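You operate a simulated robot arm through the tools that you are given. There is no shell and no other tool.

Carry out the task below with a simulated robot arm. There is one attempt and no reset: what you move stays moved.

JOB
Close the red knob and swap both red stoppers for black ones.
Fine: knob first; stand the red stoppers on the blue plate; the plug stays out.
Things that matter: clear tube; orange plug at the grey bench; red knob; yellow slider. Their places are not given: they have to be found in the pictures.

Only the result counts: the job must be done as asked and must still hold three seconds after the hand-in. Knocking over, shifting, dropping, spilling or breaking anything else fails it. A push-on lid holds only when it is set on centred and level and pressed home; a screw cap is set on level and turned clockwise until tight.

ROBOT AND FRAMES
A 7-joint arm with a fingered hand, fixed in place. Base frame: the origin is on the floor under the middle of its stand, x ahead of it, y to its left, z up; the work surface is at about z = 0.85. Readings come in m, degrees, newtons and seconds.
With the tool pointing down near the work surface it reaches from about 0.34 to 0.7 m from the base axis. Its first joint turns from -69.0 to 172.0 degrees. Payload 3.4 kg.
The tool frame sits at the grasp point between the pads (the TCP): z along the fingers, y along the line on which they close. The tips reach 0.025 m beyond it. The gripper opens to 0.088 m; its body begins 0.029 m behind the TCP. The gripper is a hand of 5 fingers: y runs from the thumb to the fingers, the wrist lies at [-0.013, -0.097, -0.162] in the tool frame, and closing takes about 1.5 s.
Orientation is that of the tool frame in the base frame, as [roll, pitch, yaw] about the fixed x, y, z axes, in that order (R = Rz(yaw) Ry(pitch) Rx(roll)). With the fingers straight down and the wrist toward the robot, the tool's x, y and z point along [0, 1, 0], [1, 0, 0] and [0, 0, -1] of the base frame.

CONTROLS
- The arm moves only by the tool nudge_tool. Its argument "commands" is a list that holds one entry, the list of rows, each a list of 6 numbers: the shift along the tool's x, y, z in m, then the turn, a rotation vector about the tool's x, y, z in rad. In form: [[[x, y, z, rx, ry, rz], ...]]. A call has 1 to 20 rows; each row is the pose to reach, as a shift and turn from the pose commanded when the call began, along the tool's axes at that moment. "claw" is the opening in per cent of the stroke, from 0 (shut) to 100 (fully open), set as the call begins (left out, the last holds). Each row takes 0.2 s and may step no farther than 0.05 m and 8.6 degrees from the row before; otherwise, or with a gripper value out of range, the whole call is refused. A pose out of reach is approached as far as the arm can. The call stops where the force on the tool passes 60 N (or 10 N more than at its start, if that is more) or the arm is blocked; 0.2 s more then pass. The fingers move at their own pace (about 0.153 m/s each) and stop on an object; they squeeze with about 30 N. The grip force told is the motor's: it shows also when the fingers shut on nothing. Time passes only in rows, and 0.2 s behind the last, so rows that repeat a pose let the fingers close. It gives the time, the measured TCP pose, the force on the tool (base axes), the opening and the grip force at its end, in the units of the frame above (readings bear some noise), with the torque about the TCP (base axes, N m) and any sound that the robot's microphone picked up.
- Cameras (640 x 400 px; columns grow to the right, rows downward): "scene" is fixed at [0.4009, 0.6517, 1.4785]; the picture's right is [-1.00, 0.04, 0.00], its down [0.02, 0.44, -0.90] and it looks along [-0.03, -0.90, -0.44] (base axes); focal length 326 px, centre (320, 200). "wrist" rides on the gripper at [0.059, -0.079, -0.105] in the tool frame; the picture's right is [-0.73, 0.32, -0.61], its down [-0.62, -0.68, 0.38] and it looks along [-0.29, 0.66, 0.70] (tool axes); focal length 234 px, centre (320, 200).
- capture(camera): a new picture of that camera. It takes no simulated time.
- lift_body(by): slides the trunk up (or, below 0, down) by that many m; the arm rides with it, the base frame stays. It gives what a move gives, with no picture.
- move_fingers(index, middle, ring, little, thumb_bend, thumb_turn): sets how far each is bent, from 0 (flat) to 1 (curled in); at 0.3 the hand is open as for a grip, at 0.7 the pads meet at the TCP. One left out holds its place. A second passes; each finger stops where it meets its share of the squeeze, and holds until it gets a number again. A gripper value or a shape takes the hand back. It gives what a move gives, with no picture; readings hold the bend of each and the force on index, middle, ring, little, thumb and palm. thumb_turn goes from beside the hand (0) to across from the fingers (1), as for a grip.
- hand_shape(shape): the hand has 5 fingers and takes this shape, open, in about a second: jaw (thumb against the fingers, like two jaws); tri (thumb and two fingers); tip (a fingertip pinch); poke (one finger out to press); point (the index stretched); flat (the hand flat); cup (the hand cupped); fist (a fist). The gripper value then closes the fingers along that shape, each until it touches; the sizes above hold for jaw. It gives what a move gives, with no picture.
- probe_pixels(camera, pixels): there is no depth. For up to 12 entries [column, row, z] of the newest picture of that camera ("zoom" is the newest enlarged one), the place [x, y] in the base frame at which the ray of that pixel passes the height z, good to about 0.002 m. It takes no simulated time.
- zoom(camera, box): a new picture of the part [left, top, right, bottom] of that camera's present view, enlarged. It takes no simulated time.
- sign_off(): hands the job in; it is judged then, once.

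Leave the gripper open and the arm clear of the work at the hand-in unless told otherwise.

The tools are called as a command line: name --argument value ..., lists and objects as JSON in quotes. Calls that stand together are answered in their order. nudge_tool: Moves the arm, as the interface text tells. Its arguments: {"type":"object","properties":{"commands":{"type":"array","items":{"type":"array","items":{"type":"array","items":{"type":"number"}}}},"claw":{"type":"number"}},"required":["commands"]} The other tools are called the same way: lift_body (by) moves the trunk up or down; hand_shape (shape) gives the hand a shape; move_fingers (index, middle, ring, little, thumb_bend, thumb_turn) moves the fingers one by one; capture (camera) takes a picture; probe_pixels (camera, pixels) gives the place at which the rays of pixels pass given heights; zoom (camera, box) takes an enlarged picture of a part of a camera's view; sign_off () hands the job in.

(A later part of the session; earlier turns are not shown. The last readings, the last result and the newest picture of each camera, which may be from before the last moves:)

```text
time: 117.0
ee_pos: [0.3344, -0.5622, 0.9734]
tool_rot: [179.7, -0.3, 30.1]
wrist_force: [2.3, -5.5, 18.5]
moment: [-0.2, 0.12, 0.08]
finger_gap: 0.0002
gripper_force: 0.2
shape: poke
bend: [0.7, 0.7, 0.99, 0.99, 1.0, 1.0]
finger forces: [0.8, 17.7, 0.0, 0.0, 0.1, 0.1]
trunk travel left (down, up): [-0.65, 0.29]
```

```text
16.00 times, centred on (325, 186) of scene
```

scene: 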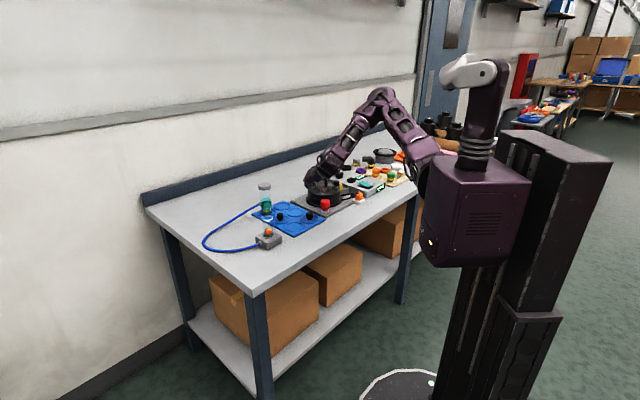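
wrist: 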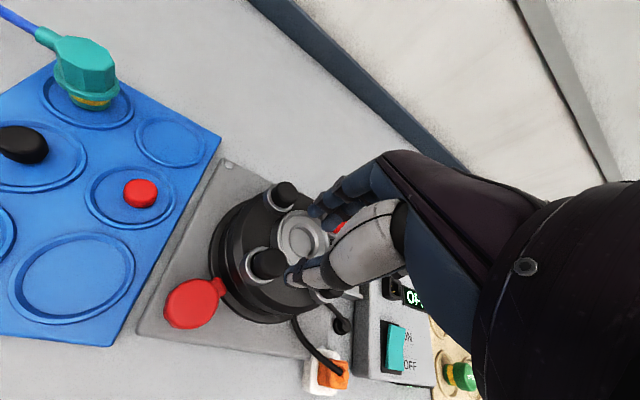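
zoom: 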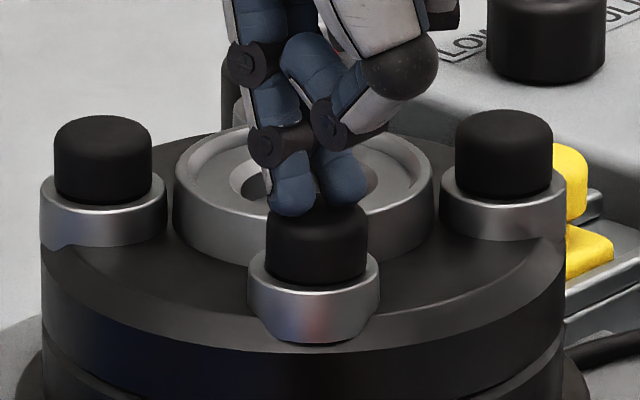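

The middle finger carries the load. I'll lift, shift about 5 mm along the hand so that fingertip sits over the centre, and press to around 40 N.

nudge_tool --commands '[[[0, 0, -0.004, 0, 0, 0], [0.005, -0.001, -0.004, 0, 0, 0], [0.005, -0.001, -0.001, 0, 0, 0], [0.005, -0.001, 0.001, 0, 0, 0], [0.005, -0.001, 0.002, 0, 0, 0], [0.005, -0.001, 0.002, 0, 0, 0]]]'

nudge_tool --commands '[[[0, 0, 0.001, 0, 0, 0], [0, 0, 0.002, 0, 0, 0], [0, 0, 0.002, 0, 0, 0]]]'

zoom --camera "scene" --box '[313, 174, 337, 198]'

```text
time: 118.4
ee_pos: [0.3396, -0.5571, 0.9734]
tool_rot: [179.4, -0.1, 30.0]
wrist_force: [1.2, -7.3, 26.4]
moment: [-0.25, 0.13, 0.05]
finger_gap: 0.0002
gripper_force: 0.0
shape: poke
bend: [0.7, 0.7, 0.99, 0.99, 1.0, 1.0]
finger forces: [4.8, 21.2, 0.1, 0.0, 0.1, 0.0]
trunk travel left (down, up): [-0.65, 0.29]
```

```text
time: 119.2
ee_pos: [0.3387, -0.5581, 0.9737]
tool_rot: [179.4, -0.2, 30.0]
wrist_force: [2.4, -12.3, 39.3]
moment: [-0.45, 0.1, 0.09]
finger_gap: 0.0
gripper_force: 0.1
shape: poke
bend: [0.7, 0.7, 0.99, 0.99, 1.0, 1.0]
finger forces: [12.1, 27.6, 0.0, 0.0, 0.0, 0.0]
trunk travel left (down, up): [-0.65, 0.29]
```

```text
16.00 times, centred on (325, 186) of scene
```

zoom: 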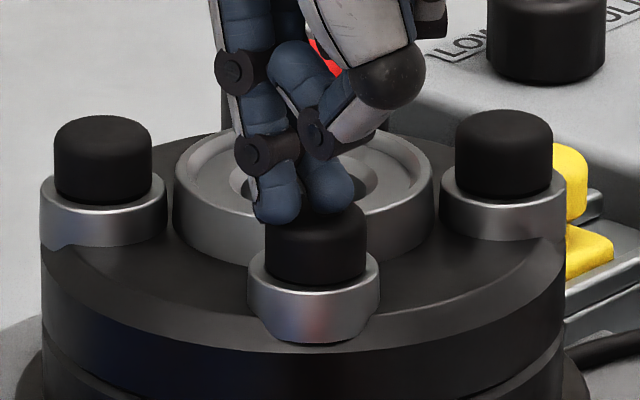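

39 N pressed near the centre with no more sinking, so it's home. I'll lift off and check it against the neighbours.

nudge_tool --commands '[[[0, 0, -0.005, 0, 0, 0], [0, 0, -0.02, 0, 0, 0], [0, 0, -0.045, 0, 0, 0], [0, 0, -0.065, 0, 0, 0], [0, 0, -0.065, 0, 0, 0]]]'

zoom --camera "scene" --box '[313, 174, 337, 198]'

capture --camera "scene"

```text
time: 120.4
ee_pos: [0.3397, -0.5593, 1.0324]
tool_rot: [-180.0, 0.0, 30.0]
wrist_force: [0.8, -0.6, -0.6]
moment: [0.01, 0.01, -0.03]
finger_gap: 0.0
gripper_force: 0.1
shape: poke
bend: [0.7, 0.7, 0.99, 0.99, 1.0, 1.0]
finger forces: [0.0, 0.0, 0.0, 0.0, 0.1, 0.0]
trunk travel left (down, up): [-0.65, 0.29]
```

```text
16.00 times, centred on (325, 186) of scene
```

zoom: 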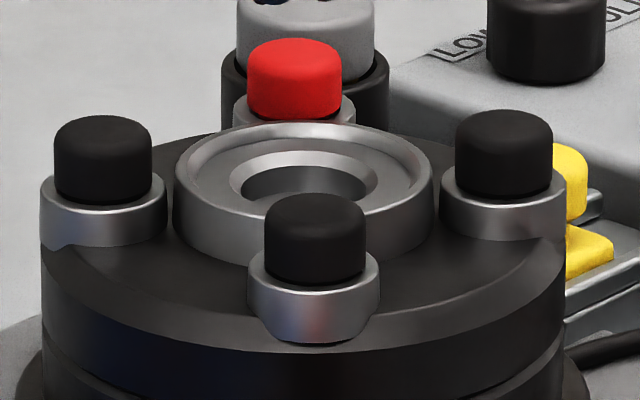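

```text
taken
```

scene: 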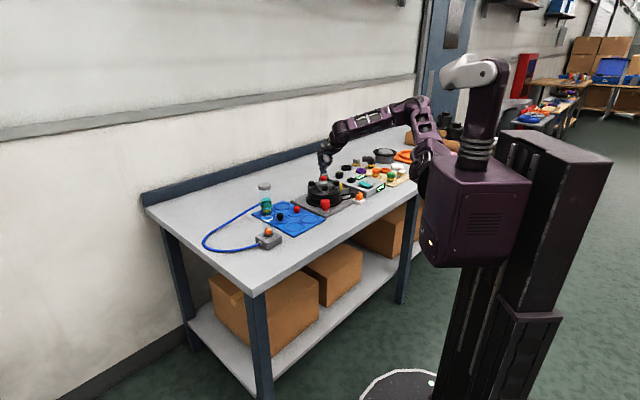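

Port A now matches C and D. Next is the rear red stopper B. I'll check the surroundings there, especially the grey-capped cylinder behind it.

capture --camera "wrist"

zoom --camera "wrist" --box '[230, 130, 410, 330]'

probe_pixels --camera "scene" --pixels '[[324.1, 174.1, 0.93], [324.1, 174.1, 0.95], [324.1, 174.1, 0.97], [323.4, 177.1, 0.945], [323.4, 177.1, 0.95]]'

```text
taken
```

wrist: 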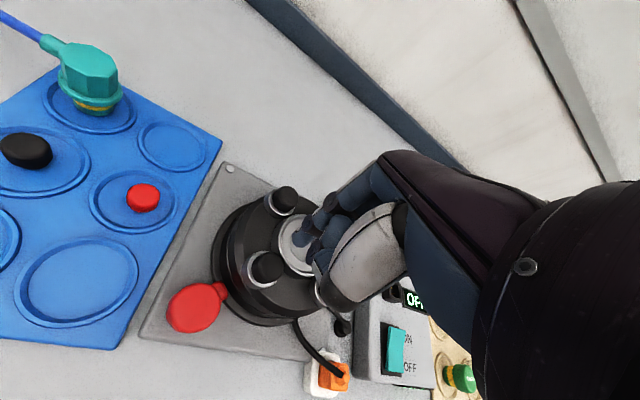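

```text
2.00 times, centred on (320, 230) of wrist
```

zoom: 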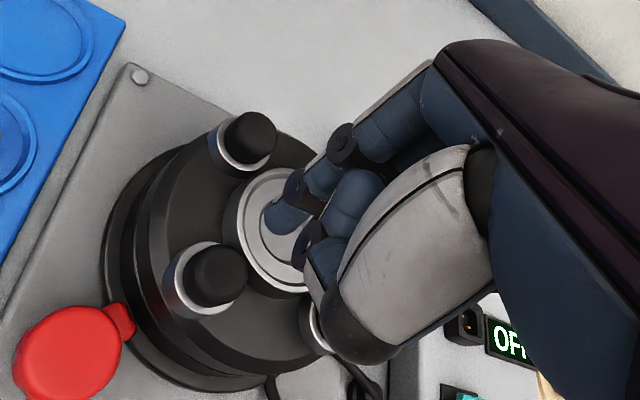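

```text
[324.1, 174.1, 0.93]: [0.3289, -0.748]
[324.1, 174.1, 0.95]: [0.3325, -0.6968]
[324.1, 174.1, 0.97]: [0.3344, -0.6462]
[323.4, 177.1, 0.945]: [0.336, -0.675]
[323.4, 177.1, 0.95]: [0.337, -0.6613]
```

The grey cap top is at about z = 0.934, below my fingertip level. I'll re-open the three fingers and move over stopper B at about (0.3375, -0.6685).

move_fingers --index 0.44 --middle 0.44 --ring 1.0 --little 1.0 --thumb_bend 0.5 --thumb_turn 1.0

nudge_tool --commands '[[[-0.0187, 0.0311, 0.01, 0, 0, 0], [-0.0375, 0.0623, 0.02, 0, 0, 0], [-0.0562, 0.0934, 0.025, 0, 0, 0], [-0.0562, 0.0934, 0.025, 0, 0, 0]]]'

zoom --camera "scene" --box '[305, 155, 345, 195]'

zoom --camera "wrist" --box '[220, 140, 400, 320]'

```text
time: 121.4
ee_pos: [0.3406, -0.5603, 1.0325]
tool_rot: [180.0, 0.0, 30.1]
wrist_force: [0.2, 0.0, 0.1]
moment: [-0.02, 0.02, -0.02]
finger_gap: 0.0478
gripper_force: 0.2
shape: fingers
bend: [0.44, 0.44, 1.0, 1.0, 0.5, 1.0]
finger forces: [0.0, 0.0, 0.1, 0.0, 0.0, 0.0]
trunk travel left (down, up): [-0.65, 0.29]
```

```text
time: 122.4
ee_pos: [0.3358, -0.6682, 1.0059]
tool_rot: [-180.0, -0.1, 30.0]
wrist_force: [0.1, 0.6, 0.9]
moment: [-0.01, 0.0, 0.0]
finger_gap: 0.0477
gripper_force: 0.1
shape: fingers
bend: [0.44, 0.44, 1.0, 1.0, 0.5, 1.0]
finger forces: [0.1, 0.1, 0.1, 0.1, 0.0, 0.1]
trunk travel left (down, up): [-0.65, 0.29]
```

```text
10.00 times, centred on (325, 175) of scene
```

zoom: 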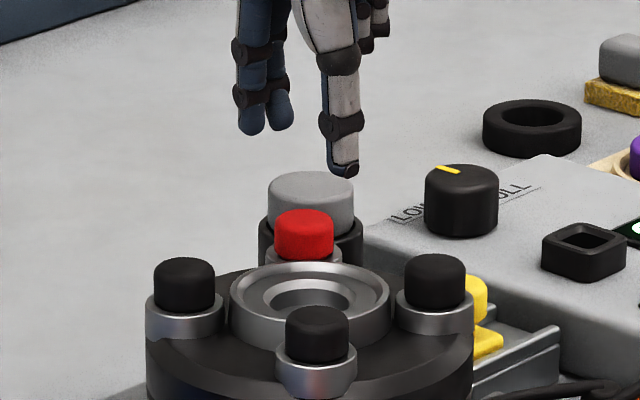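

```text
2.22 times, centred on (310, 230) of wrist
```

zoom: 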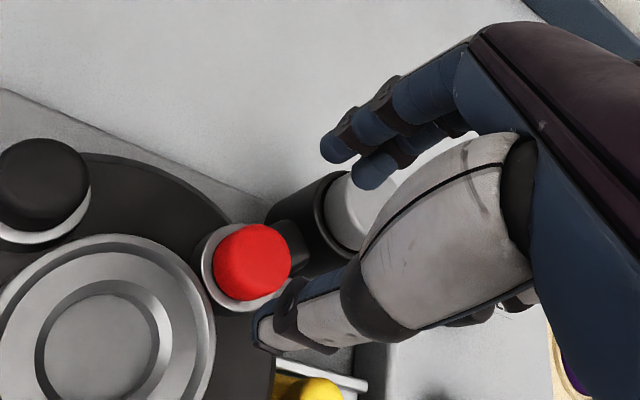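

The stopper appears exactly where a centred one should in the wrist view (279, 258). I'll narrow the fingers slightly and descend to TCP z ≈ 0.966.

move_fingers --index 0.47 --middle 0.47 --thumb_bend 0.53

nudge_tool --commands '[[[0, 0, 0.015, 0, 0, 0], [0, 0, 0.03, 0, 0, 0], [0, 0, 0.038, 0, 0, 0], [0, 0, 0.038, 0, 0, 0]]]'

zoom --camera "scene" --box '[310, 165, 340, 190]'

zoom --camera "wrist" --box '[250, 150, 400, 310]'

```text
time: 123.4
ee_pos: [0.3369, -0.6671, 1.0057]
tool_rot: [-179.9, 0.0, 29.9]
wrist_force: [-0.6, 0.0, 0.3]
moment: [0.0, 0.04, -0.01]
finger_gap: 0.0423
gripper_force: 0.0
shape: fingers
bend: [0.47, 0.47, 1.0, 1.0, 0.53, 1.0]
finger forces: [0.0, 0.1, 0.0, 0.1, 0.0, 0.0]
trunk travel left (down, up): [-0.65, 0.29]
```

```text
time: 124.4
ee_pos: [0.3374, -0.6671, 0.9699]
tool_rot: [180.0, 0.0, 30.0]
wrist_force: [-0.6, 0.1, 0.3]
moment: [0.02, 0.0, -0.03]
finger_gap: 0.0421
gripper_force: 0.0
shape: fingers
bend: [0.47, 0.47, 1.0, 1.0, 0.53, 1.0]
finger forces: [0.0, 0.0, 0.0, 0.1, 0.0, 0.1]
trunk travel left (down, up): [-0.65, 0.29]
```

```text
16.00 times, centred on (325, 178) of scene
```

zoom: 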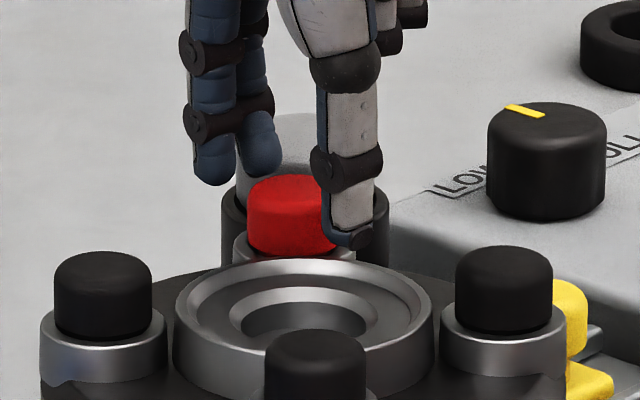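

```text
2.50 times, centred on (325, 230) of wrist
```

zoom: 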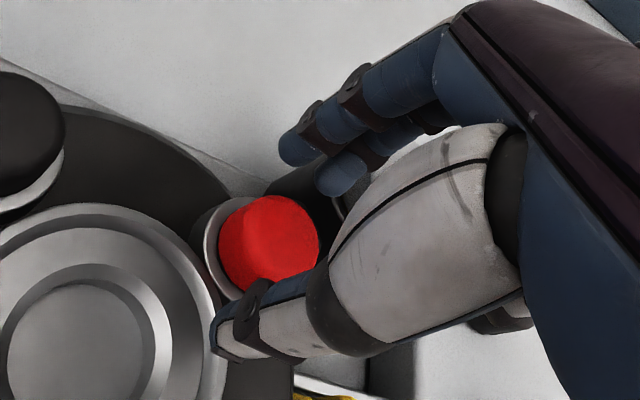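

B's head is centred between thumb and fingers in both views. I'll descend 5 mm more and close.

nudge_tool --commands '[[[0, 0, 0.003, 0, 0, 0], [0, 0, 0.005, 0, 0, 0], [0, 0, 0.005, 0, 0, 0]]]'

move_fingers --index 0.8 --middle 0.8 --thumb_bend 0.85

zoom --camera "scene" --box '[310, 165, 340, 190]'

zoom --camera "wrist" --box '[250, 150, 400, 310]'

```text
time: 125.2
ee_pos: [0.337, -0.6682, 0.964]
tool_rot: [180.0, 0.0, 30.0]
wrist_force: [0.0, 0.5, -0.2]
moment: [-0.02, -0.02, 0.0]
finger_gap: 0.042
gripper_force: 0.0
shape: fingers
bend: [0.47, 0.47, 1.0, 1.0, 0.53, 1.0]
finger forces: [0.0, 0.0, 0.0, 0.0, 0.0, 0.0]
trunk travel left (down, up): [-0.65, 0.29]
```

```text
time: 126.2
ee_pos: [0.3371, -0.6689, 0.9649]
tool_rot: [-179.8, 0.0, 30.0]
wrist_force: [-1.1, -2.1, -3.7]
moment: [-0.02, 0.01, 0.05]
finger_gap: 0.0139
gripper_force: 19.7
shape: fingers
bend: [0.58, 0.61, 1.0, 1.0, 0.65, 1.0]
finger forces: [9.3, 10.5, 0.0, 0.0, 19.3, 0.0]
trunk travel left (down, up): [-0.65, 0.29]
```

```text
16.00 times, centred on (325, 178) of scene
```

zoom: 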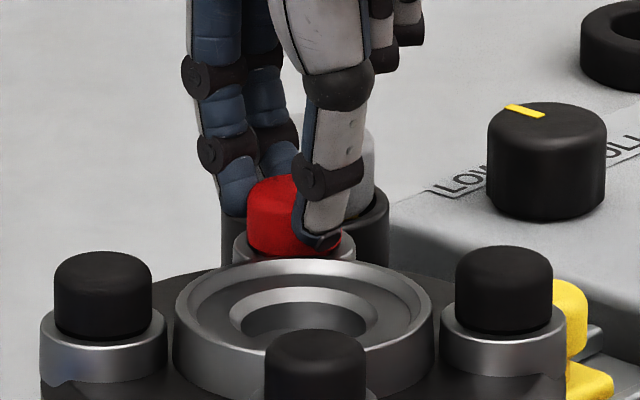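

```text
2.50 times, centred on (325, 230) of wrist
```

zoom: 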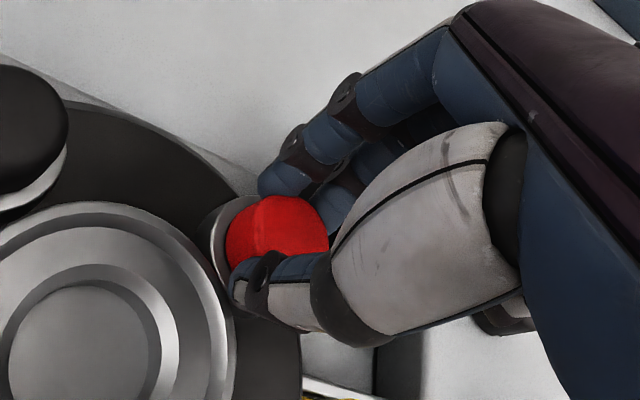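

Gripped evenly. I'll pull straight up 20 mm and take a reference picture of stem against port for later alignment.

nudge_tool --commands '[[[0, 0, -0.003, 0, 0, 0], [0, 0, -0.006, 0, 0, 0], [0, 0, -0.01, 0, 0, 0], [0, 0, -0.015, 0, 0, 0], [0, 0, -0.02, 0, 0, 0], [0, 0, -0.02, 0, 0, 0]]]'

zoom --camera "scene" --box '[313, 166, 337, 190]'

zoom --camera "wrist" --box '[250, 190, 330, 270]'

```text
time: 127.6
ee_pos: [0.337, -0.6684, 0.9847]
tool_rot: [-180.0, 0.0, 29.9]
wrist_force: [0.6, 0.5, -0.8]
moment: [-0.01, 0.02, -0.05]
finger_gap: 0.0138
gripper_force: 19.5
shape: fingers
bend: [0.57, 0.61, 1.0, 1.0, 0.67, 0.99]
finger forces: [10.7, 9.6, 0.0, 0.0, 19.4, 0.0]
trunk travel left (down, up): [-0.65, 0.29]
```

```text
16.00 times, centred on (325, 178) of scene
```

zoom: 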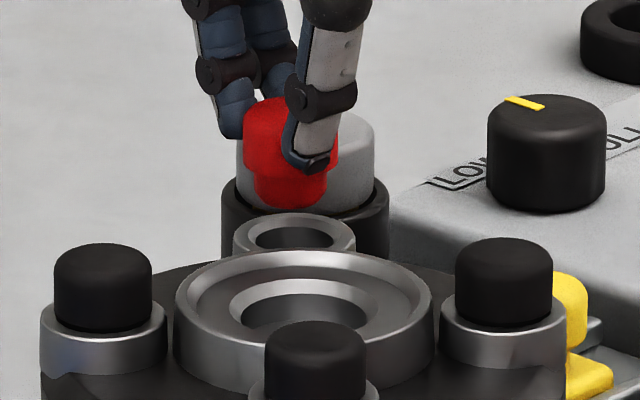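

```text
5.00 times, centred on (290, 230) of wrist
```

zoom: 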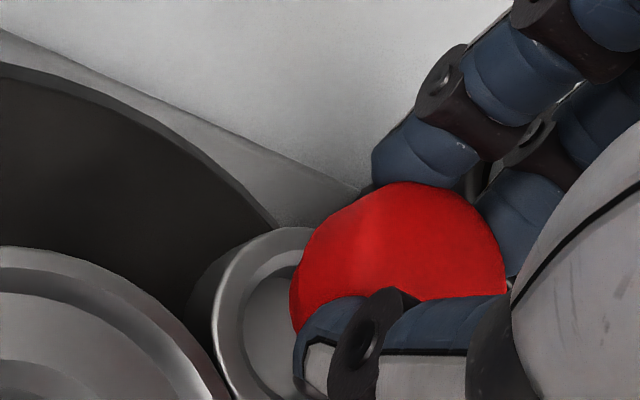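

Red B is out cleanly. I'll lift another 20 mm and carry it to the now-empty slot E at (0.400, -0.457).

nudge_tool --commands '[[[0, 0, -0.01, 0, 0, 0], [0, 0, -0.021, 0, 0, 0], [0.03, -0.0283, -0.021, 0, 0, 0], [0.06, -0.0567, -0.021, 0, 0, 0], [0.09, -0.085, -0.021, 0, 0, 0], [0.125, -0.118, -0.021, 0, 0, 0], [0.1601, -0.1512, -0.021, 0, 0, 0], [0.1601, -0.1512, -0.021, 0, 0, 0]]]'

zoom --camera "scene" --box '[285, 170, 335, 220]'

zoom --camera "wrist" --box '[180, 130, 400, 330]'

```text
time: 129.4
ee_pos: [0.4021, -0.4559, 1.0024]
tool_rot: [-179.9, 0.0, 29.9]
wrist_force: [0.2, -0.2, 0.3]
moment: [0.04, 0.0, -0.02]
finger_gap: 0.014
gripper_force: 20.1
shape: fingers
bend: [0.57, 0.61, 1.0, 1.0, 0.67, 0.99]
finger forces: [10.9, 10.3, 0.0, 0.0, 19.3, 0.1]
trunk travel left (down, up): [-0.65, 0.29]
```

```text
8.00 times, centred on (310, 195) of scene
```

zoom: 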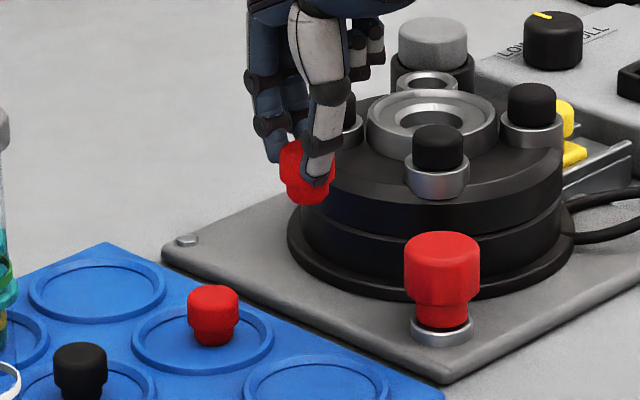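

```text
2.00 times, centred on (290, 230) of wrist
```

zoom: 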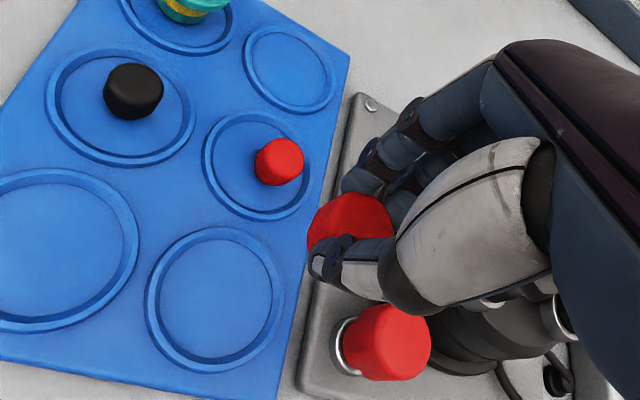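

It's above slot E. I'll lower 95 mm, then in small steps to contact.

nudge_tool --commands '[[[0, 0, 0.03, 0, 0, 0], [0, 0, 0.06, 0, 0, 0], [0, 0, 0.085, 0, 0, 0], [0, 0, 0.097, 0, 0, 0], [0, 0, 0.1, 0, 0, 0], [0, 0, 0.1, 0, 0, 0]]]'

zoom --camera "scene" --box '[290, 195, 330, 230]'

```text
time: 130.8
ee_pos: [0.4022, -0.4572, 0.9059]
tool_rot: [180.0, 0.1, 30.0]
wrist_force: [0.2, -0.7, 0.1]
moment: [-0.01, -0.01, 0.02]
finger_gap: 0.0136
gripper_force: 20.1
shape: fingers
bend: [0.57, 0.62, 1.0, 1.0, 0.67, 0.99]
finger forces: [10.9, 10.5, 0.0, 0.1, 19.2, 0.0]
trunk travel left (down, up): [-0.65, 0.29]
```

```text
11.43 times, centred on (310, 212) of scene
```

zoom: 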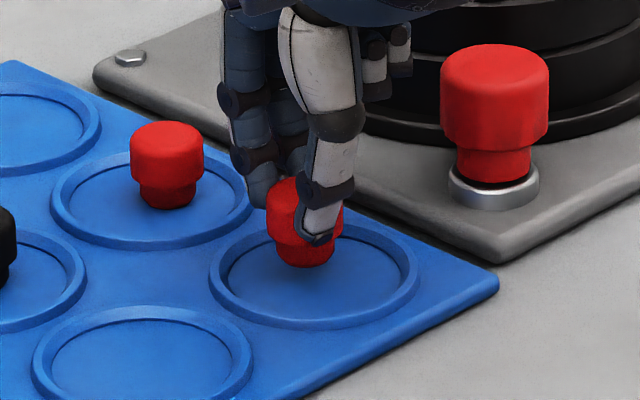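

About 7 mm to go. Lowering.

nudge_tool --commands '[[[0, 0, 0.002, 0, 0, 0], [0, 0, 0.004, 0, 0, 0], [0, 0, 0.005, 0, 0, 0], [0, 0, 0.005, 0, 0, 0]]]'

nudge_tool --commands '[[[0, 0, 0.001, 0, 0, 0], [0, 0, 0.001, 0, 0, 0]]]'

nudge_tool --commands '[[[0, 0, 0.001, 0, 0, 0], [0, 0, 0.001, 0, 0, 0]]]'

nudge_tool --commands '[[[0, 0, 0.001, 0, 0, 0], [0, 0, 0.001, 0, 0, 0]]]'

```text
time: 131.8
ee_pos: [0.4003, -0.4574, 0.9007]
tool_rot: [179.9, 0.0, 30.0]
wrist_force: [0.6, 0.6, 0.9]
moment: [-0.04, -0.03, 0.0]
finger_gap: 0.014
gripper_force: 20.2
shape: fingers
bend: [0.57, 0.62, 1.0, 1.0, 0.67, 0.99]
finger forces: [11.0, 10.5, 0.0, 0.0, 19.2, 0.0]
trunk travel left (down, up): [-0.65, 0.29]
```

```text
time: 132.4
ee_pos: [0.4014, -0.4571, 0.8994]
tool_rot: [180.0, -0.1, 30.0]
wrist_force: [0.5, 0.0, 0.0]
moment: [0.03, -0.02, 0.02]
finger_gap: 0.0137
gripper_force: 20.1
shape: fingers
bend: [0.57, 0.62, 1.0, 1.0, 0.67, 0.99]
finger forces: [10.9, 10.6, 0.1, 0.0, 19.2, 0.0]
trunk travel left (down, up): [-0.65, 0.29]
```

```text
time: 133.0
ee_pos: [0.4011, -0.4553, 0.9]
tool_rot: [180.0, -0.1, 30.0]
wrist_force: [1.0, -0.9, 3.8]
moment: [-0.05, 0.0, 0.01]
finger_gap: 0.0138
gripper_force: 21.0
shape: fingers
bend: [0.57, 0.62, 1.0, 1.0, 0.67, 0.99]
finger forces: [11.2, 11.2, 0.0, 0.1, 19.5, 0.1]
trunk travel left (down, up): [-0.65, 0.29]
```

```text
time: 133.6
ee_pos: [0.3995, -0.4569, 0.8985]
tool_rot: [179.9, 0.0, 30.1]
wrist_force: [0.0, -0.3, 5.7]
moment: [-0.02, -0.05, -0.03]
finger_gap: 0.0137
gripper_force: 21.0
shape: fingers
bend: [0.57, 0.61, 1.0, 1.0, 0.67, 0.99]
finger forces: [11.4, 11.5, 0.0, 0.1, 19.7, 0.0]
trunk travel left (down, up): [-0.65, 0.29]
```

Standing on the plate at 5.7 N. I'll open the fingers and rise.

move_fingers --index 0.46 --middle 0.46 --thumb_bend 0.52

zoom --camera "wrist" --box '[200, 130, 420, 320]'

nudge_tool --commands '[[[0, 0, -0.01, 0, 0, 0], [0, 0, -0.03, 0, 0, 0], [0, 0, -0.06, 0, 0, 0], [0, 0, -0.09, 0, 0, 0], [0, 0, -0.09, 0, 0, 0]]]'

zoom --camera "scene" --box '[265, 190, 335, 240]'

capture --camera "wrist"

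```text
time: 134.6
ee_pos: [0.4011, -0.4564, 0.8978]
tool_rot: [-180.0, 0.0, 30.0]
wrist_force: [0.7, -1.0, 0.0]
moment: [-0.05, 0.03, -0.03]
finger_gap: 0.043
gripper_force: 0.0
shape: fingers
bend: [0.46, 0.46, 1.0, 1.0, 0.52, 1.0]
finger forces: [0.1, 0.0, 0.0, 0.0, 0.1, 0.1]
trunk travel left (down, up): [-0.65, 0.29]
```

```text
2.11 times, centred on (310, 225) of wrist
```

zoom: 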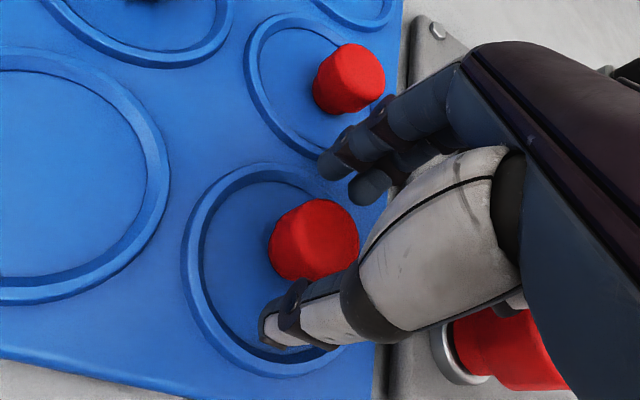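

```text
time: 135.8
ee_pos: [0.4016, -0.4584, 0.9869]
tool_rot: [-179.9, -0.1, 30.0]
wrist_force: [-0.2, -0.5, 0.0]
moment: [0.0, 0.03, 0.0]
finger_gap: 0.0432
gripper_force: 0.0
shape: fingers
bend: [0.46, 0.46, 1.0, 1.0, 0.52, 1.0]
finger forces: [0.0, 0.0, 0.0, 0.0, 0.0, 0.0]
trunk travel left (down, up): [-0.65, 0.29]
```

```text
8.00 times, centred on (300, 215) of scene
```

zoom: 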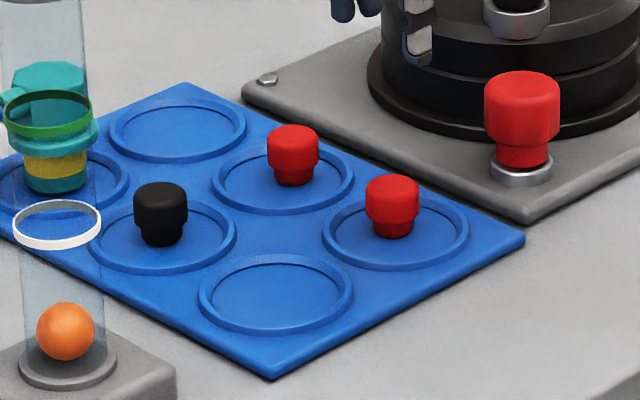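

```text
taken
```

wrist: 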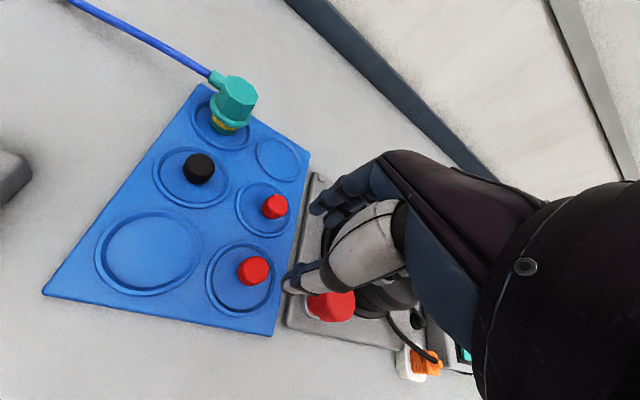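

Both red stoppers stand on the plate. I'll probe their tops and black F's top to get F's exact place.

probe_pixels --camera "wrist" --pixels '[[254, 270, 0.88], [275, 206, 0.88], [198.5, 168, 0.88]]'

probe_pixels --camera "scene" --pixels '[[309, 213.7, 0.88], [296.6, 207.4, 0.88], [280, 214.6, 0.88]]'

zoom --camera "wrist" --box '[160, 130, 320, 310]'

```text
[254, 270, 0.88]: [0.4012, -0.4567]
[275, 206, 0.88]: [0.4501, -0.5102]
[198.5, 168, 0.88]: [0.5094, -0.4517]
```

```text
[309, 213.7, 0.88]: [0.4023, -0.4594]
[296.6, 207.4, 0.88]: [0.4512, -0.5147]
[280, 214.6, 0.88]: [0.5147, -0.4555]
```

```text
2.22 times, centred on (240, 220) of wrist
```

zoom: 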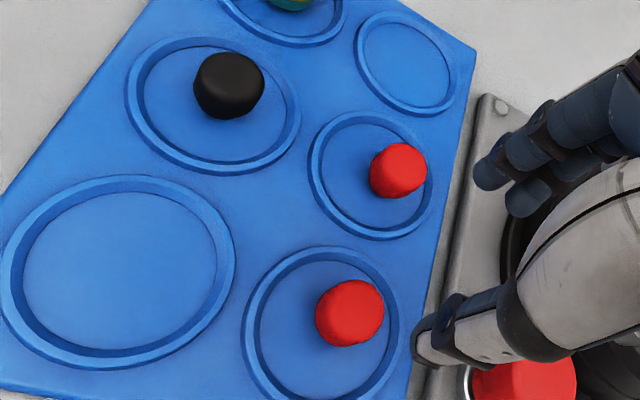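

I'll also locate the tall clear tube precisely before working near it.

probe_pixels --camera "scene" --pixels '[[268.1, 231.25, 0.88], [268.1, 231.25, 0.89], [268.1, 231.25, 0.9], [264.5, 187, 1.03], [264.5, 187, 1.05], [264.5, 187, 1.07]]'

zoom --camera "scene" --box '[235, 170, 315, 260]'

```text
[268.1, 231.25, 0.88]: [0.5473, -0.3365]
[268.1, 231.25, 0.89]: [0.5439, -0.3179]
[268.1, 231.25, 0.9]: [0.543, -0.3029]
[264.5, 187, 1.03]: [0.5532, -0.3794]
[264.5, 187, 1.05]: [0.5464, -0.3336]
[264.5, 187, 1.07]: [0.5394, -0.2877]
```

```text
4.44 times, centred on (275, 215) of scene
```

zoom: 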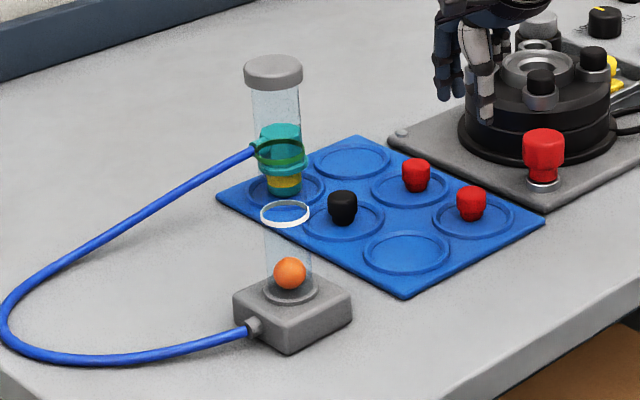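

The tube stands near (0.545, -0.32), up to z ≈ 1.06. To keep the wrist camera away from it and the fingers away from the teal fitting, I'll approach F with yaw 65. Moving and turning at this height.

nudge_tool --commands '[[[0.0, 0.0, -0.01, 0, 0, -0.122], [0.02, 0.01, -0.01, 0, 0, -0.244], [0.045, 0.023, -0.01, 0, 0, -0.366], [0.07, 0.037, -0.01, 0, 0, -0.488], [0.0975, 0.0516, -0.01, 0, 0, -0.611], [0.0975, 0.0516, -0.01, 0, 0, -0.611]]]'

capture --camera "wrist"

zoom --camera "scene" --box '[250, 165, 320, 235]'

zoom --camera "wrist" --box '[200, 130, 420, 330]'

```text
time: 137.2
ee_pos: [0.5112, -0.452, 0.9987]
tool_rot: [-180.0, 0.0, 65.1]
wrist_force: [-0.5, 0.6, -0.1]
moment: [0.01, -0.02, -0.01]
finger_gap: 0.0433
gripper_force: 0.1
shape: fingers
bend: [0.46, 0.46, 1.0, 1.0, 0.52, 1.0]
finger forces: [0.1, 0.1, 0.1, 0.0, 0.1, 0.0]
trunk travel left (down, up): [-0.65, 0.29]
```

```text
taken
```

wrist: 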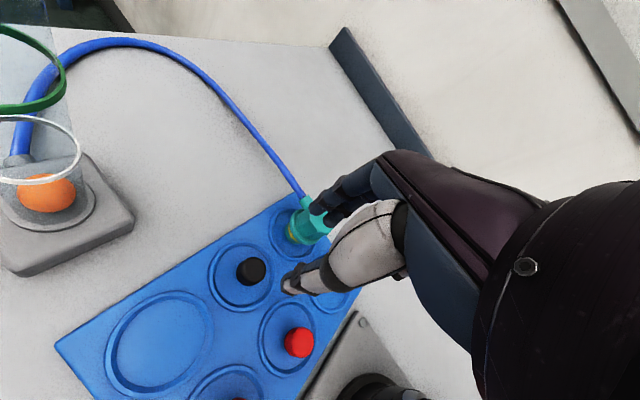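

```text
5.71 times, centred on (285, 200) of scene
```

zoom: 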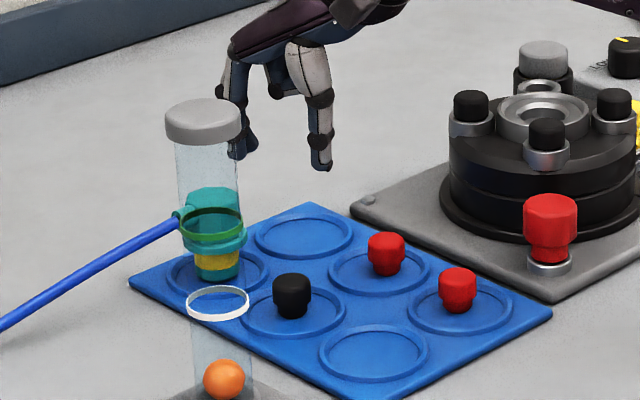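

```text
2.00 times, centred on (310, 230) of wrist
```

zoom: 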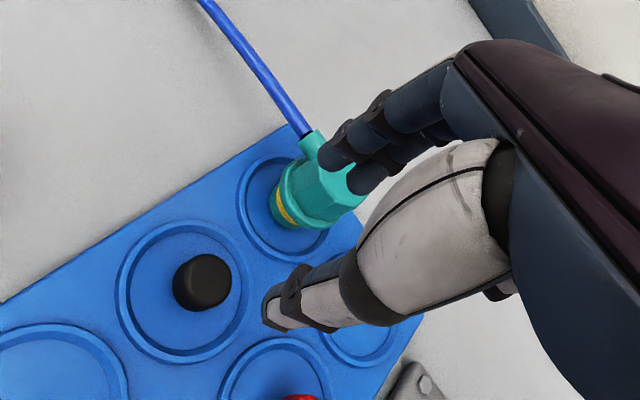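

Alignment over F looks right (expected pixel (251, 269), seen about (251, 271)). I'll check the teal fitting's exact place for finger clearance.

probe_pixels --camera "wrist" --pixels '[[300, 234, 0.857], [311, 224, 0.91], [251, 270, 0.88], [299, 344, 0.88]]'

```text
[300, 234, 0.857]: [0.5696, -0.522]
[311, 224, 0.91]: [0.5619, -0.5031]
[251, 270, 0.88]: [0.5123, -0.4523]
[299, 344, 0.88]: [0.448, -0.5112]
```

Teal is at (0.566, -0.512), so the fingers should pass it with about 1 cm to spare. I'll narrow the opening slightly and descend part-way to look.

move_fingers --index 0.48 --middle 0.48 --thumb_bend 0.54

nudge_tool --commands '[[[0, 0, 0.03, 0, 0, 0], [0, 0, 0.055, 0, 0, 0], [0, 0, 0.065, 0, 0, 0], [0, 0, 0.065, 0, 0, 0]]]'

zoom --camera "wrist" --box '[200, 130, 420, 330]'

zoom --camera "scene" --box '[255, 180, 310, 235]'

```text
time: 138.2
ee_pos: [0.5106, -0.4519, 0.9978]
tool_rot: [179.9, 0.1, 65.0]
wrist_force: [0.3, 0.4, 0.2]
moment: [0.0, -0.02, 0.0]
finger_gap: 0.0395
gripper_force: 0.0
shape: fingers
bend: [0.48, 0.48, 1.0, 1.0, 0.54, 1.0]
finger forces: [0.0, 0.0, 0.0, 0.0, 0.1, 0.1]
trunk travel left (down, up): [-0.65, 0.29]
```

```text
time: 139.2
ee_pos: [0.5115, -0.4513, 0.931]
tool_rot: [-180.0, 0.1, 64.9]
wrist_force: [0.7, 0.3, -0.6]
moment: [0.02, 0.04, 0.03]
finger_gap: 0.0397
gripper_force: 0.1
shape: fingers
bend: [0.48, 0.48, 1.0, 1.0, 0.54, 1.0]
finger forces: [0.0, 0.0, 0.1, 0.0, 0.0, 0.1]
trunk travel left (down, up): [-0.65, 0.29]
```

```text
2.00 times, centred on (310, 230) of wrist
```

zoom: 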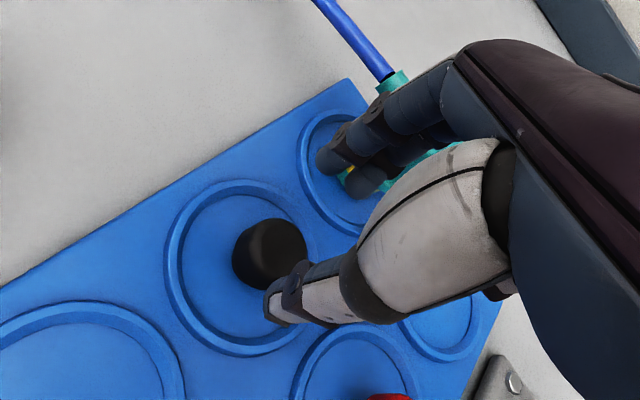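

```text
7.27 times, centred on (282, 208) of scene
```

zoom: 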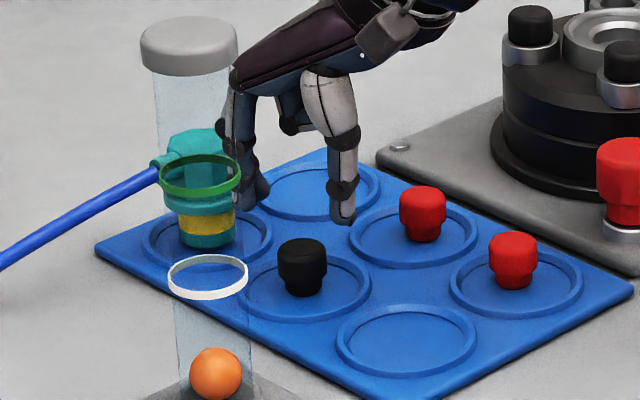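

Clearance from teal is about 1 cm in depth. I'll descend the rest to TCP z ≈ 0.899.

nudge_tool --commands '[[[0, 0, 0.012, 0, 0, 0], [0, 0, 0.024, 0, 0, 0], [0, 0, 0.0335, 0, 0, 0], [0, 0, 0.0335, 0, 0, 0]]]'

zoom --camera "wrist" --box '[200, 130, 420, 320]'

zoom --camera "scene" --box '[260, 190, 305, 235]'

```text
time: 140.2
ee_pos: [0.5104, -0.4542, 0.8994]
tool_rot: [180.0, 0.0, 65.0]
wrist_force: [-0.5, -0.4, 0.3]
moment: [-0.02, -0.03, -0.01]
finger_gap: 0.0395
gripper_force: 0.1
shape: fingers
bend: [0.48, 0.48, 1.0, 1.0, 0.54, 1.0]
finger forces: [0.0, 0.1, 0.1, 0.0, 0.1, 0.0]
trunk travel left (down, up): [-0.65, 0.29]
```

```text
2.11 times, centred on (310, 225) of wrist
```

zoom: 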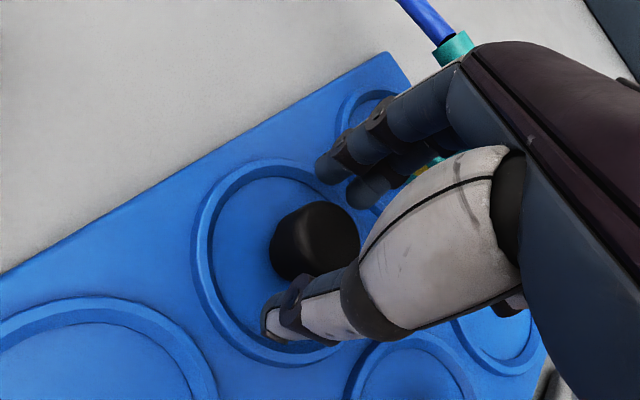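

```text
8.89 times, centred on (282, 212) of scene
```

zoom: 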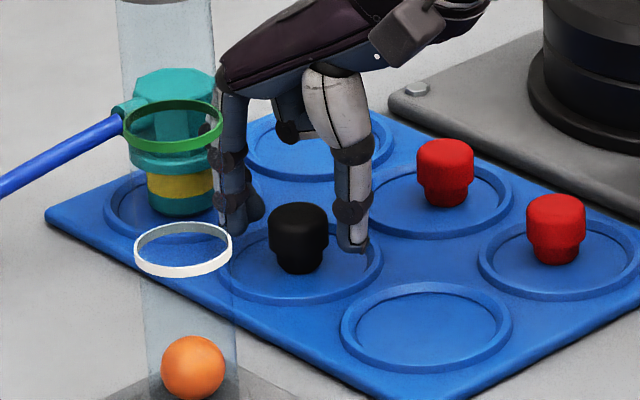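

In position, with the same relative view as earlier successful grips. Closing.

move_fingers --index 0.8 --middle 0.8 --thumb_bend 0.85

zoom --camera "wrist" --box '[200, 130, 420, 320]'

zoom --camera "scene" --box '[260, 190, 305, 235]'

```text
time: 141.2
ee_pos: [0.5102, -0.4519, 0.9001]
tool_rot: [180.0, -0.1, 64.9]
wrist_force: [-0.3, -0.2, 0.4]
moment: [0.01, 0.01, -0.01]
finger_gap: 0.0149
gripper_force: 20.6
shape: fingers
bend: [0.71, 0.62, 1.0, 1.0, 0.65, 0.98]
finger forces: [10.2, 11.0, 0.0, 0.1, 19.7, 0.0]
trunk travel left (down, up): [-0.65, 0.29]
```

```text
2.11 times, centred on (310, 225) of wrist
```

zoom: 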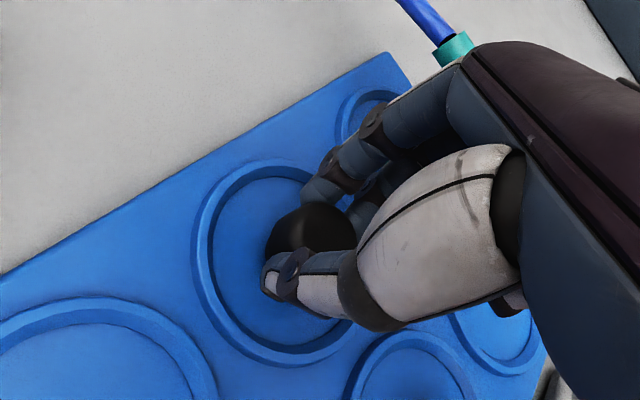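

```text
8.89 times, centred on (282, 212) of scene
```

zoom: 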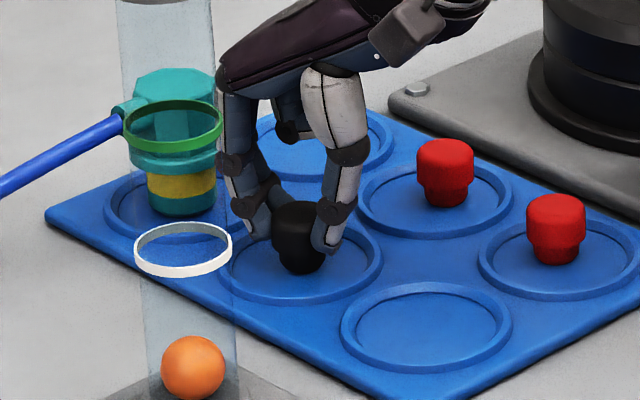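

Even grip, and the stopper is upright. I'll lift 0.105 m, then carry it toward port B while turning back to yaw 30.

nudge_tool --commands '[[[0, 0, -0.005, 0, 0, 0], [0, 0, -0.02, 0, 0, 0], [0, 0, -0.05, 0, 0, 0], [0, 0, -0.08, 0, 0, 0], [0, 0, -0.105, 0, 0, 0], [0, 0, -0.105, 0, 0, 0]]]'

nudge_tool --commands '[[[-0.034, -0.0084, 0, 0, 0, 0.0764], [-0.0675, -0.0168, 0, 0, 0, 0.1528], [-0.101, -0.0252, 0, 0, 0, 0.229], [-0.135, -0.0337, 0, 0, 0, 0.3055], [-0.169, -0.042, 0, 0, 0, 0.382], [-0.2025, -0.0505, 0, 0, 0, 0.458], [-0.236, -0.0589, 0, 0, 0, 0.5345], [-0.2698, -0.0673, 0, 0, 0, 0.611], [-0.2698, -0.0673, 0, 0, 0, 0.611]]]'

zoom --camera "scene" --box '[310, 160, 340, 185]'

zoom --camera "wrist" --box '[240, 160, 360, 280]'

```text
time: 142.6
ee_pos: [0.5113, -0.4514, 1.0032]
tool_rot: [179.9, 0.1, 65.0]
wrist_force: [0.0, 0.3, 0.2]
moment: [0.0, 0.01, 0.05]
finger_gap: 0.0143
gripper_force: 21.0
shape: fingers
bend: [0.71, 0.62, 1.0, 1.0, 0.66, 0.98]
finger forces: [9.6, 12.1, 0.1, 0.0, 19.3, 0.1]
trunk travel left (down, up): [-0.65, 0.29]
```

```text
time: 144.6
ee_pos: [0.3364, -0.6688, 1.004]
tool_rot: [179.9, 0.0, 30.0]
wrist_force: [-0.3, 0.4, 0.8]
moment: [-0.01, -0.02, -0.03]
finger_gap: 0.0135
gripper_force: 20.3
shape: fingers
bend: [0.71, 0.62, 1.0, 1.0, 0.67, 0.98]
finger forces: [9.6, 12.7, 0.1, 0.0, 18.9, 0.1]
trunk travel left (down, up): [-0.65, 0.29]
```

```text
16.00 times, centred on (325, 172) of scene
```

zoom: 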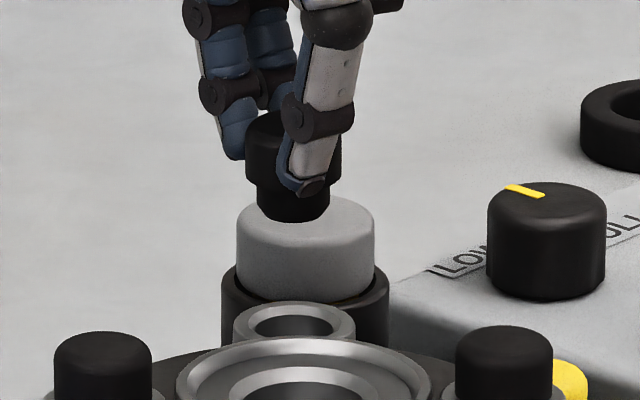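

```text
3.33 times, centred on (300, 220) of wrist
```

zoom: 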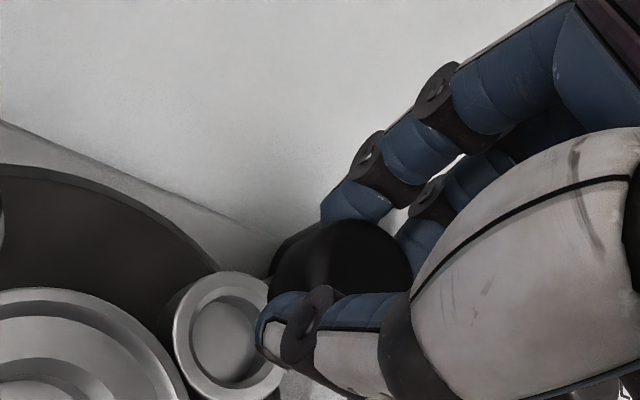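

The wrist view shows hole B almost directly under the stopper (within about 1 mm). I'll shift 1 mm toward -x and lower to about 14 mm above seating for a closer comparison.

nudge_tool --commands '[[[-0.0009, -0.0005, 0.01, 0, 0, 0], [-0.0009, -0.0005, 0.02, 0, 0, 0], [-0.0009, -0.0005, 0.025, 0, 0, 0], [-0.0009, -0.0005, 0.025, 0, 0, 0]]]'

zoom --camera "scene" --box '[313, 166, 337, 190]'

zoom --camera "wrist" --box '[240, 160, 360, 280]'

```text
time: 145.6
ee_pos: [0.3343, -0.6695, 0.9796]
tool_rot: [-179.9, -0.1, 30.1]
wrist_force: [0.8, -0.1, -0.4]
moment: [0.0, -0.03, 0.0]
finger_gap: 0.0135
gripper_force: 20.7
shape: fingers
bend: [0.71, 0.62, 1.0, 1.0, 0.67, 0.98]
finger forces: [9.4, 12.7, 0.0, 0.0, 19.0, 0.0]
trunk travel left (down, up): [-0.65, 0.29]
```

```text
16.00 times, centred on (325, 178) of scene
```

zoom: 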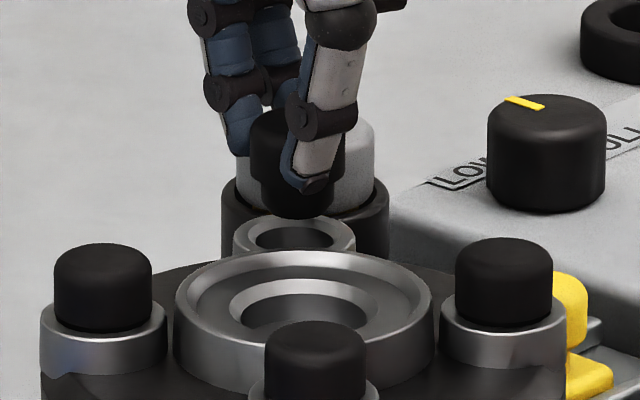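

```text
3.33 times, centred on (300, 220) of wrist
```

zoom: 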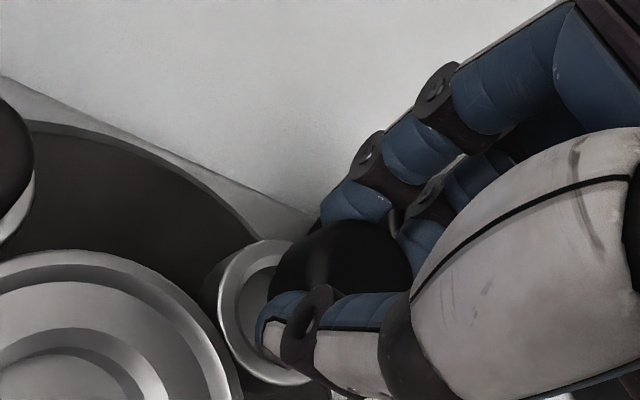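

Column alignment is good (296.5 against 295). The row suggests the stopper is about 3–5 mm too far back. I'll shift +3 mm in y, lower 4 mm and compare again.

nudge_tool --commands '[[[0.0015, -0.0026, 0, 0, 0, 0], [0.0015, -0.0026, 0.002, 0, 0, 0], [0.0015, -0.0026, 0.004, 0, 0, 0], [0.0015, -0.0026, 0.004, 0, 0, 0]]]'

zoom --camera "scene" --box '[313, 166, 337, 190]'

zoom --camera "wrist" --box '[250, 190, 330, 270]'

```text
time: 146.6
ee_pos: [0.3362, -0.6662, 0.9757]
tool_rot: [179.9, 0.0, 29.9]
wrist_force: [-0.8, 0.2, -0.5]
moment: [0.03, 0.03, -0.02]
finger_gap: 0.0135
gripper_force: 20.6
shape: fingers
bend: [0.71, 0.62, 1.0, 1.0, 0.67, 0.98]
finger forces: [9.5, 12.7, 0.0, 0.0, 19.0, 0.0]
trunk travel left (down, up): [-0.65, 0.29]
```

```text
16.00 times, centred on (325, 178) of scene
```

zoom: 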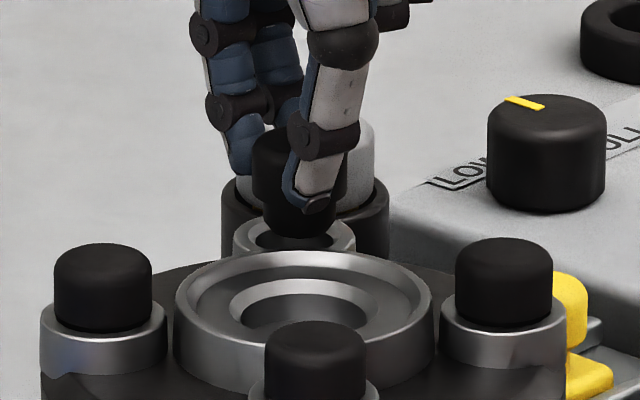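

```text
5.00 times, centred on (290, 230) of wrist
```

zoom: 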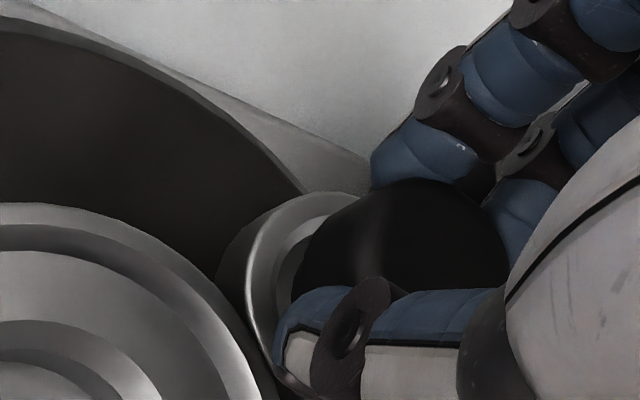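

Nearly there. I'll make a small correction (+0.8 mm x, +1 mm y), then lower 2 mm at a time, watching for contact.

nudge_tool --commands '[[[0.0012, -0.0005, 0, 0, 0, 0], [0.0012, -0.0005, 0.001, 0, 0, 0], [0.0012, -0.0005, 0.002, 0, 0, 0], [0.0012, -0.0005, 0.002, 0, 0, 0]]]'

nudge_tool --commands '[[[0, 0, 0.001, 0, 0, 0], [0, 0, 0.002, 0, 0, 0], [0, 0, 0.002, 0, 0, 0]]]'

zoom --camera "scene" --box '[313, 166, 337, 190]'

```text
time: 147.6
ee_pos: [0.3361, -0.6644, 0.9735]
tool_rot: [180.0, 0.0, 30.0]
wrist_force: [-0.3, -0.2, 0.1]
moment: [0.01, -0.01, 0.01]
finger_gap: 0.0136
gripper_force: 20.7
shape: fingers
bend: [0.71, 0.62, 1.0, 1.0, 0.67, 0.98]
finger forces: [9.5, 12.7, 0.1, 0.0, 18.8, 0.0]
trunk travel left (down, up): [-0.65, 0.29]
```

```text
time: 148.4
ee_pos: [0.3359, -0.6647, 0.9716]
tool_rot: [-179.9, 0.0, 30.1]
wrist_force: [0.0, 0.8, 0.3]
moment: [0.0, -0.01, -0.01]
finger_gap: 0.0133
gripper_force: 20.3
shape: fingers
bend: [0.71, 0.62, 1.0, 1.0, 0.67, 0.98]
finger forces: [9.5, 12.8, 0.1, 0.0, 18.9, 0.1]
trunk travel left (down, up): [-0.65, 0.29]
```

```text
16.00 times, centred on (325, 178) of scene
```

zoom: 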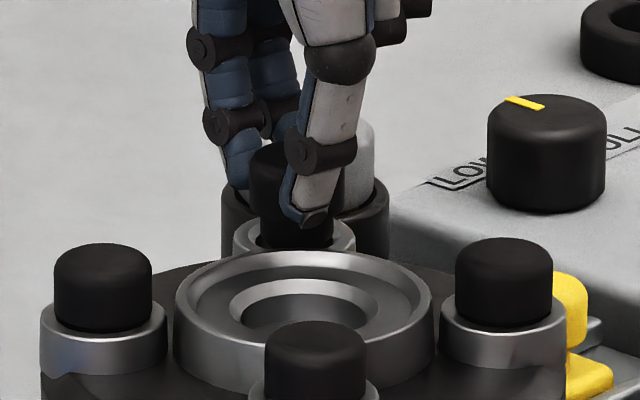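

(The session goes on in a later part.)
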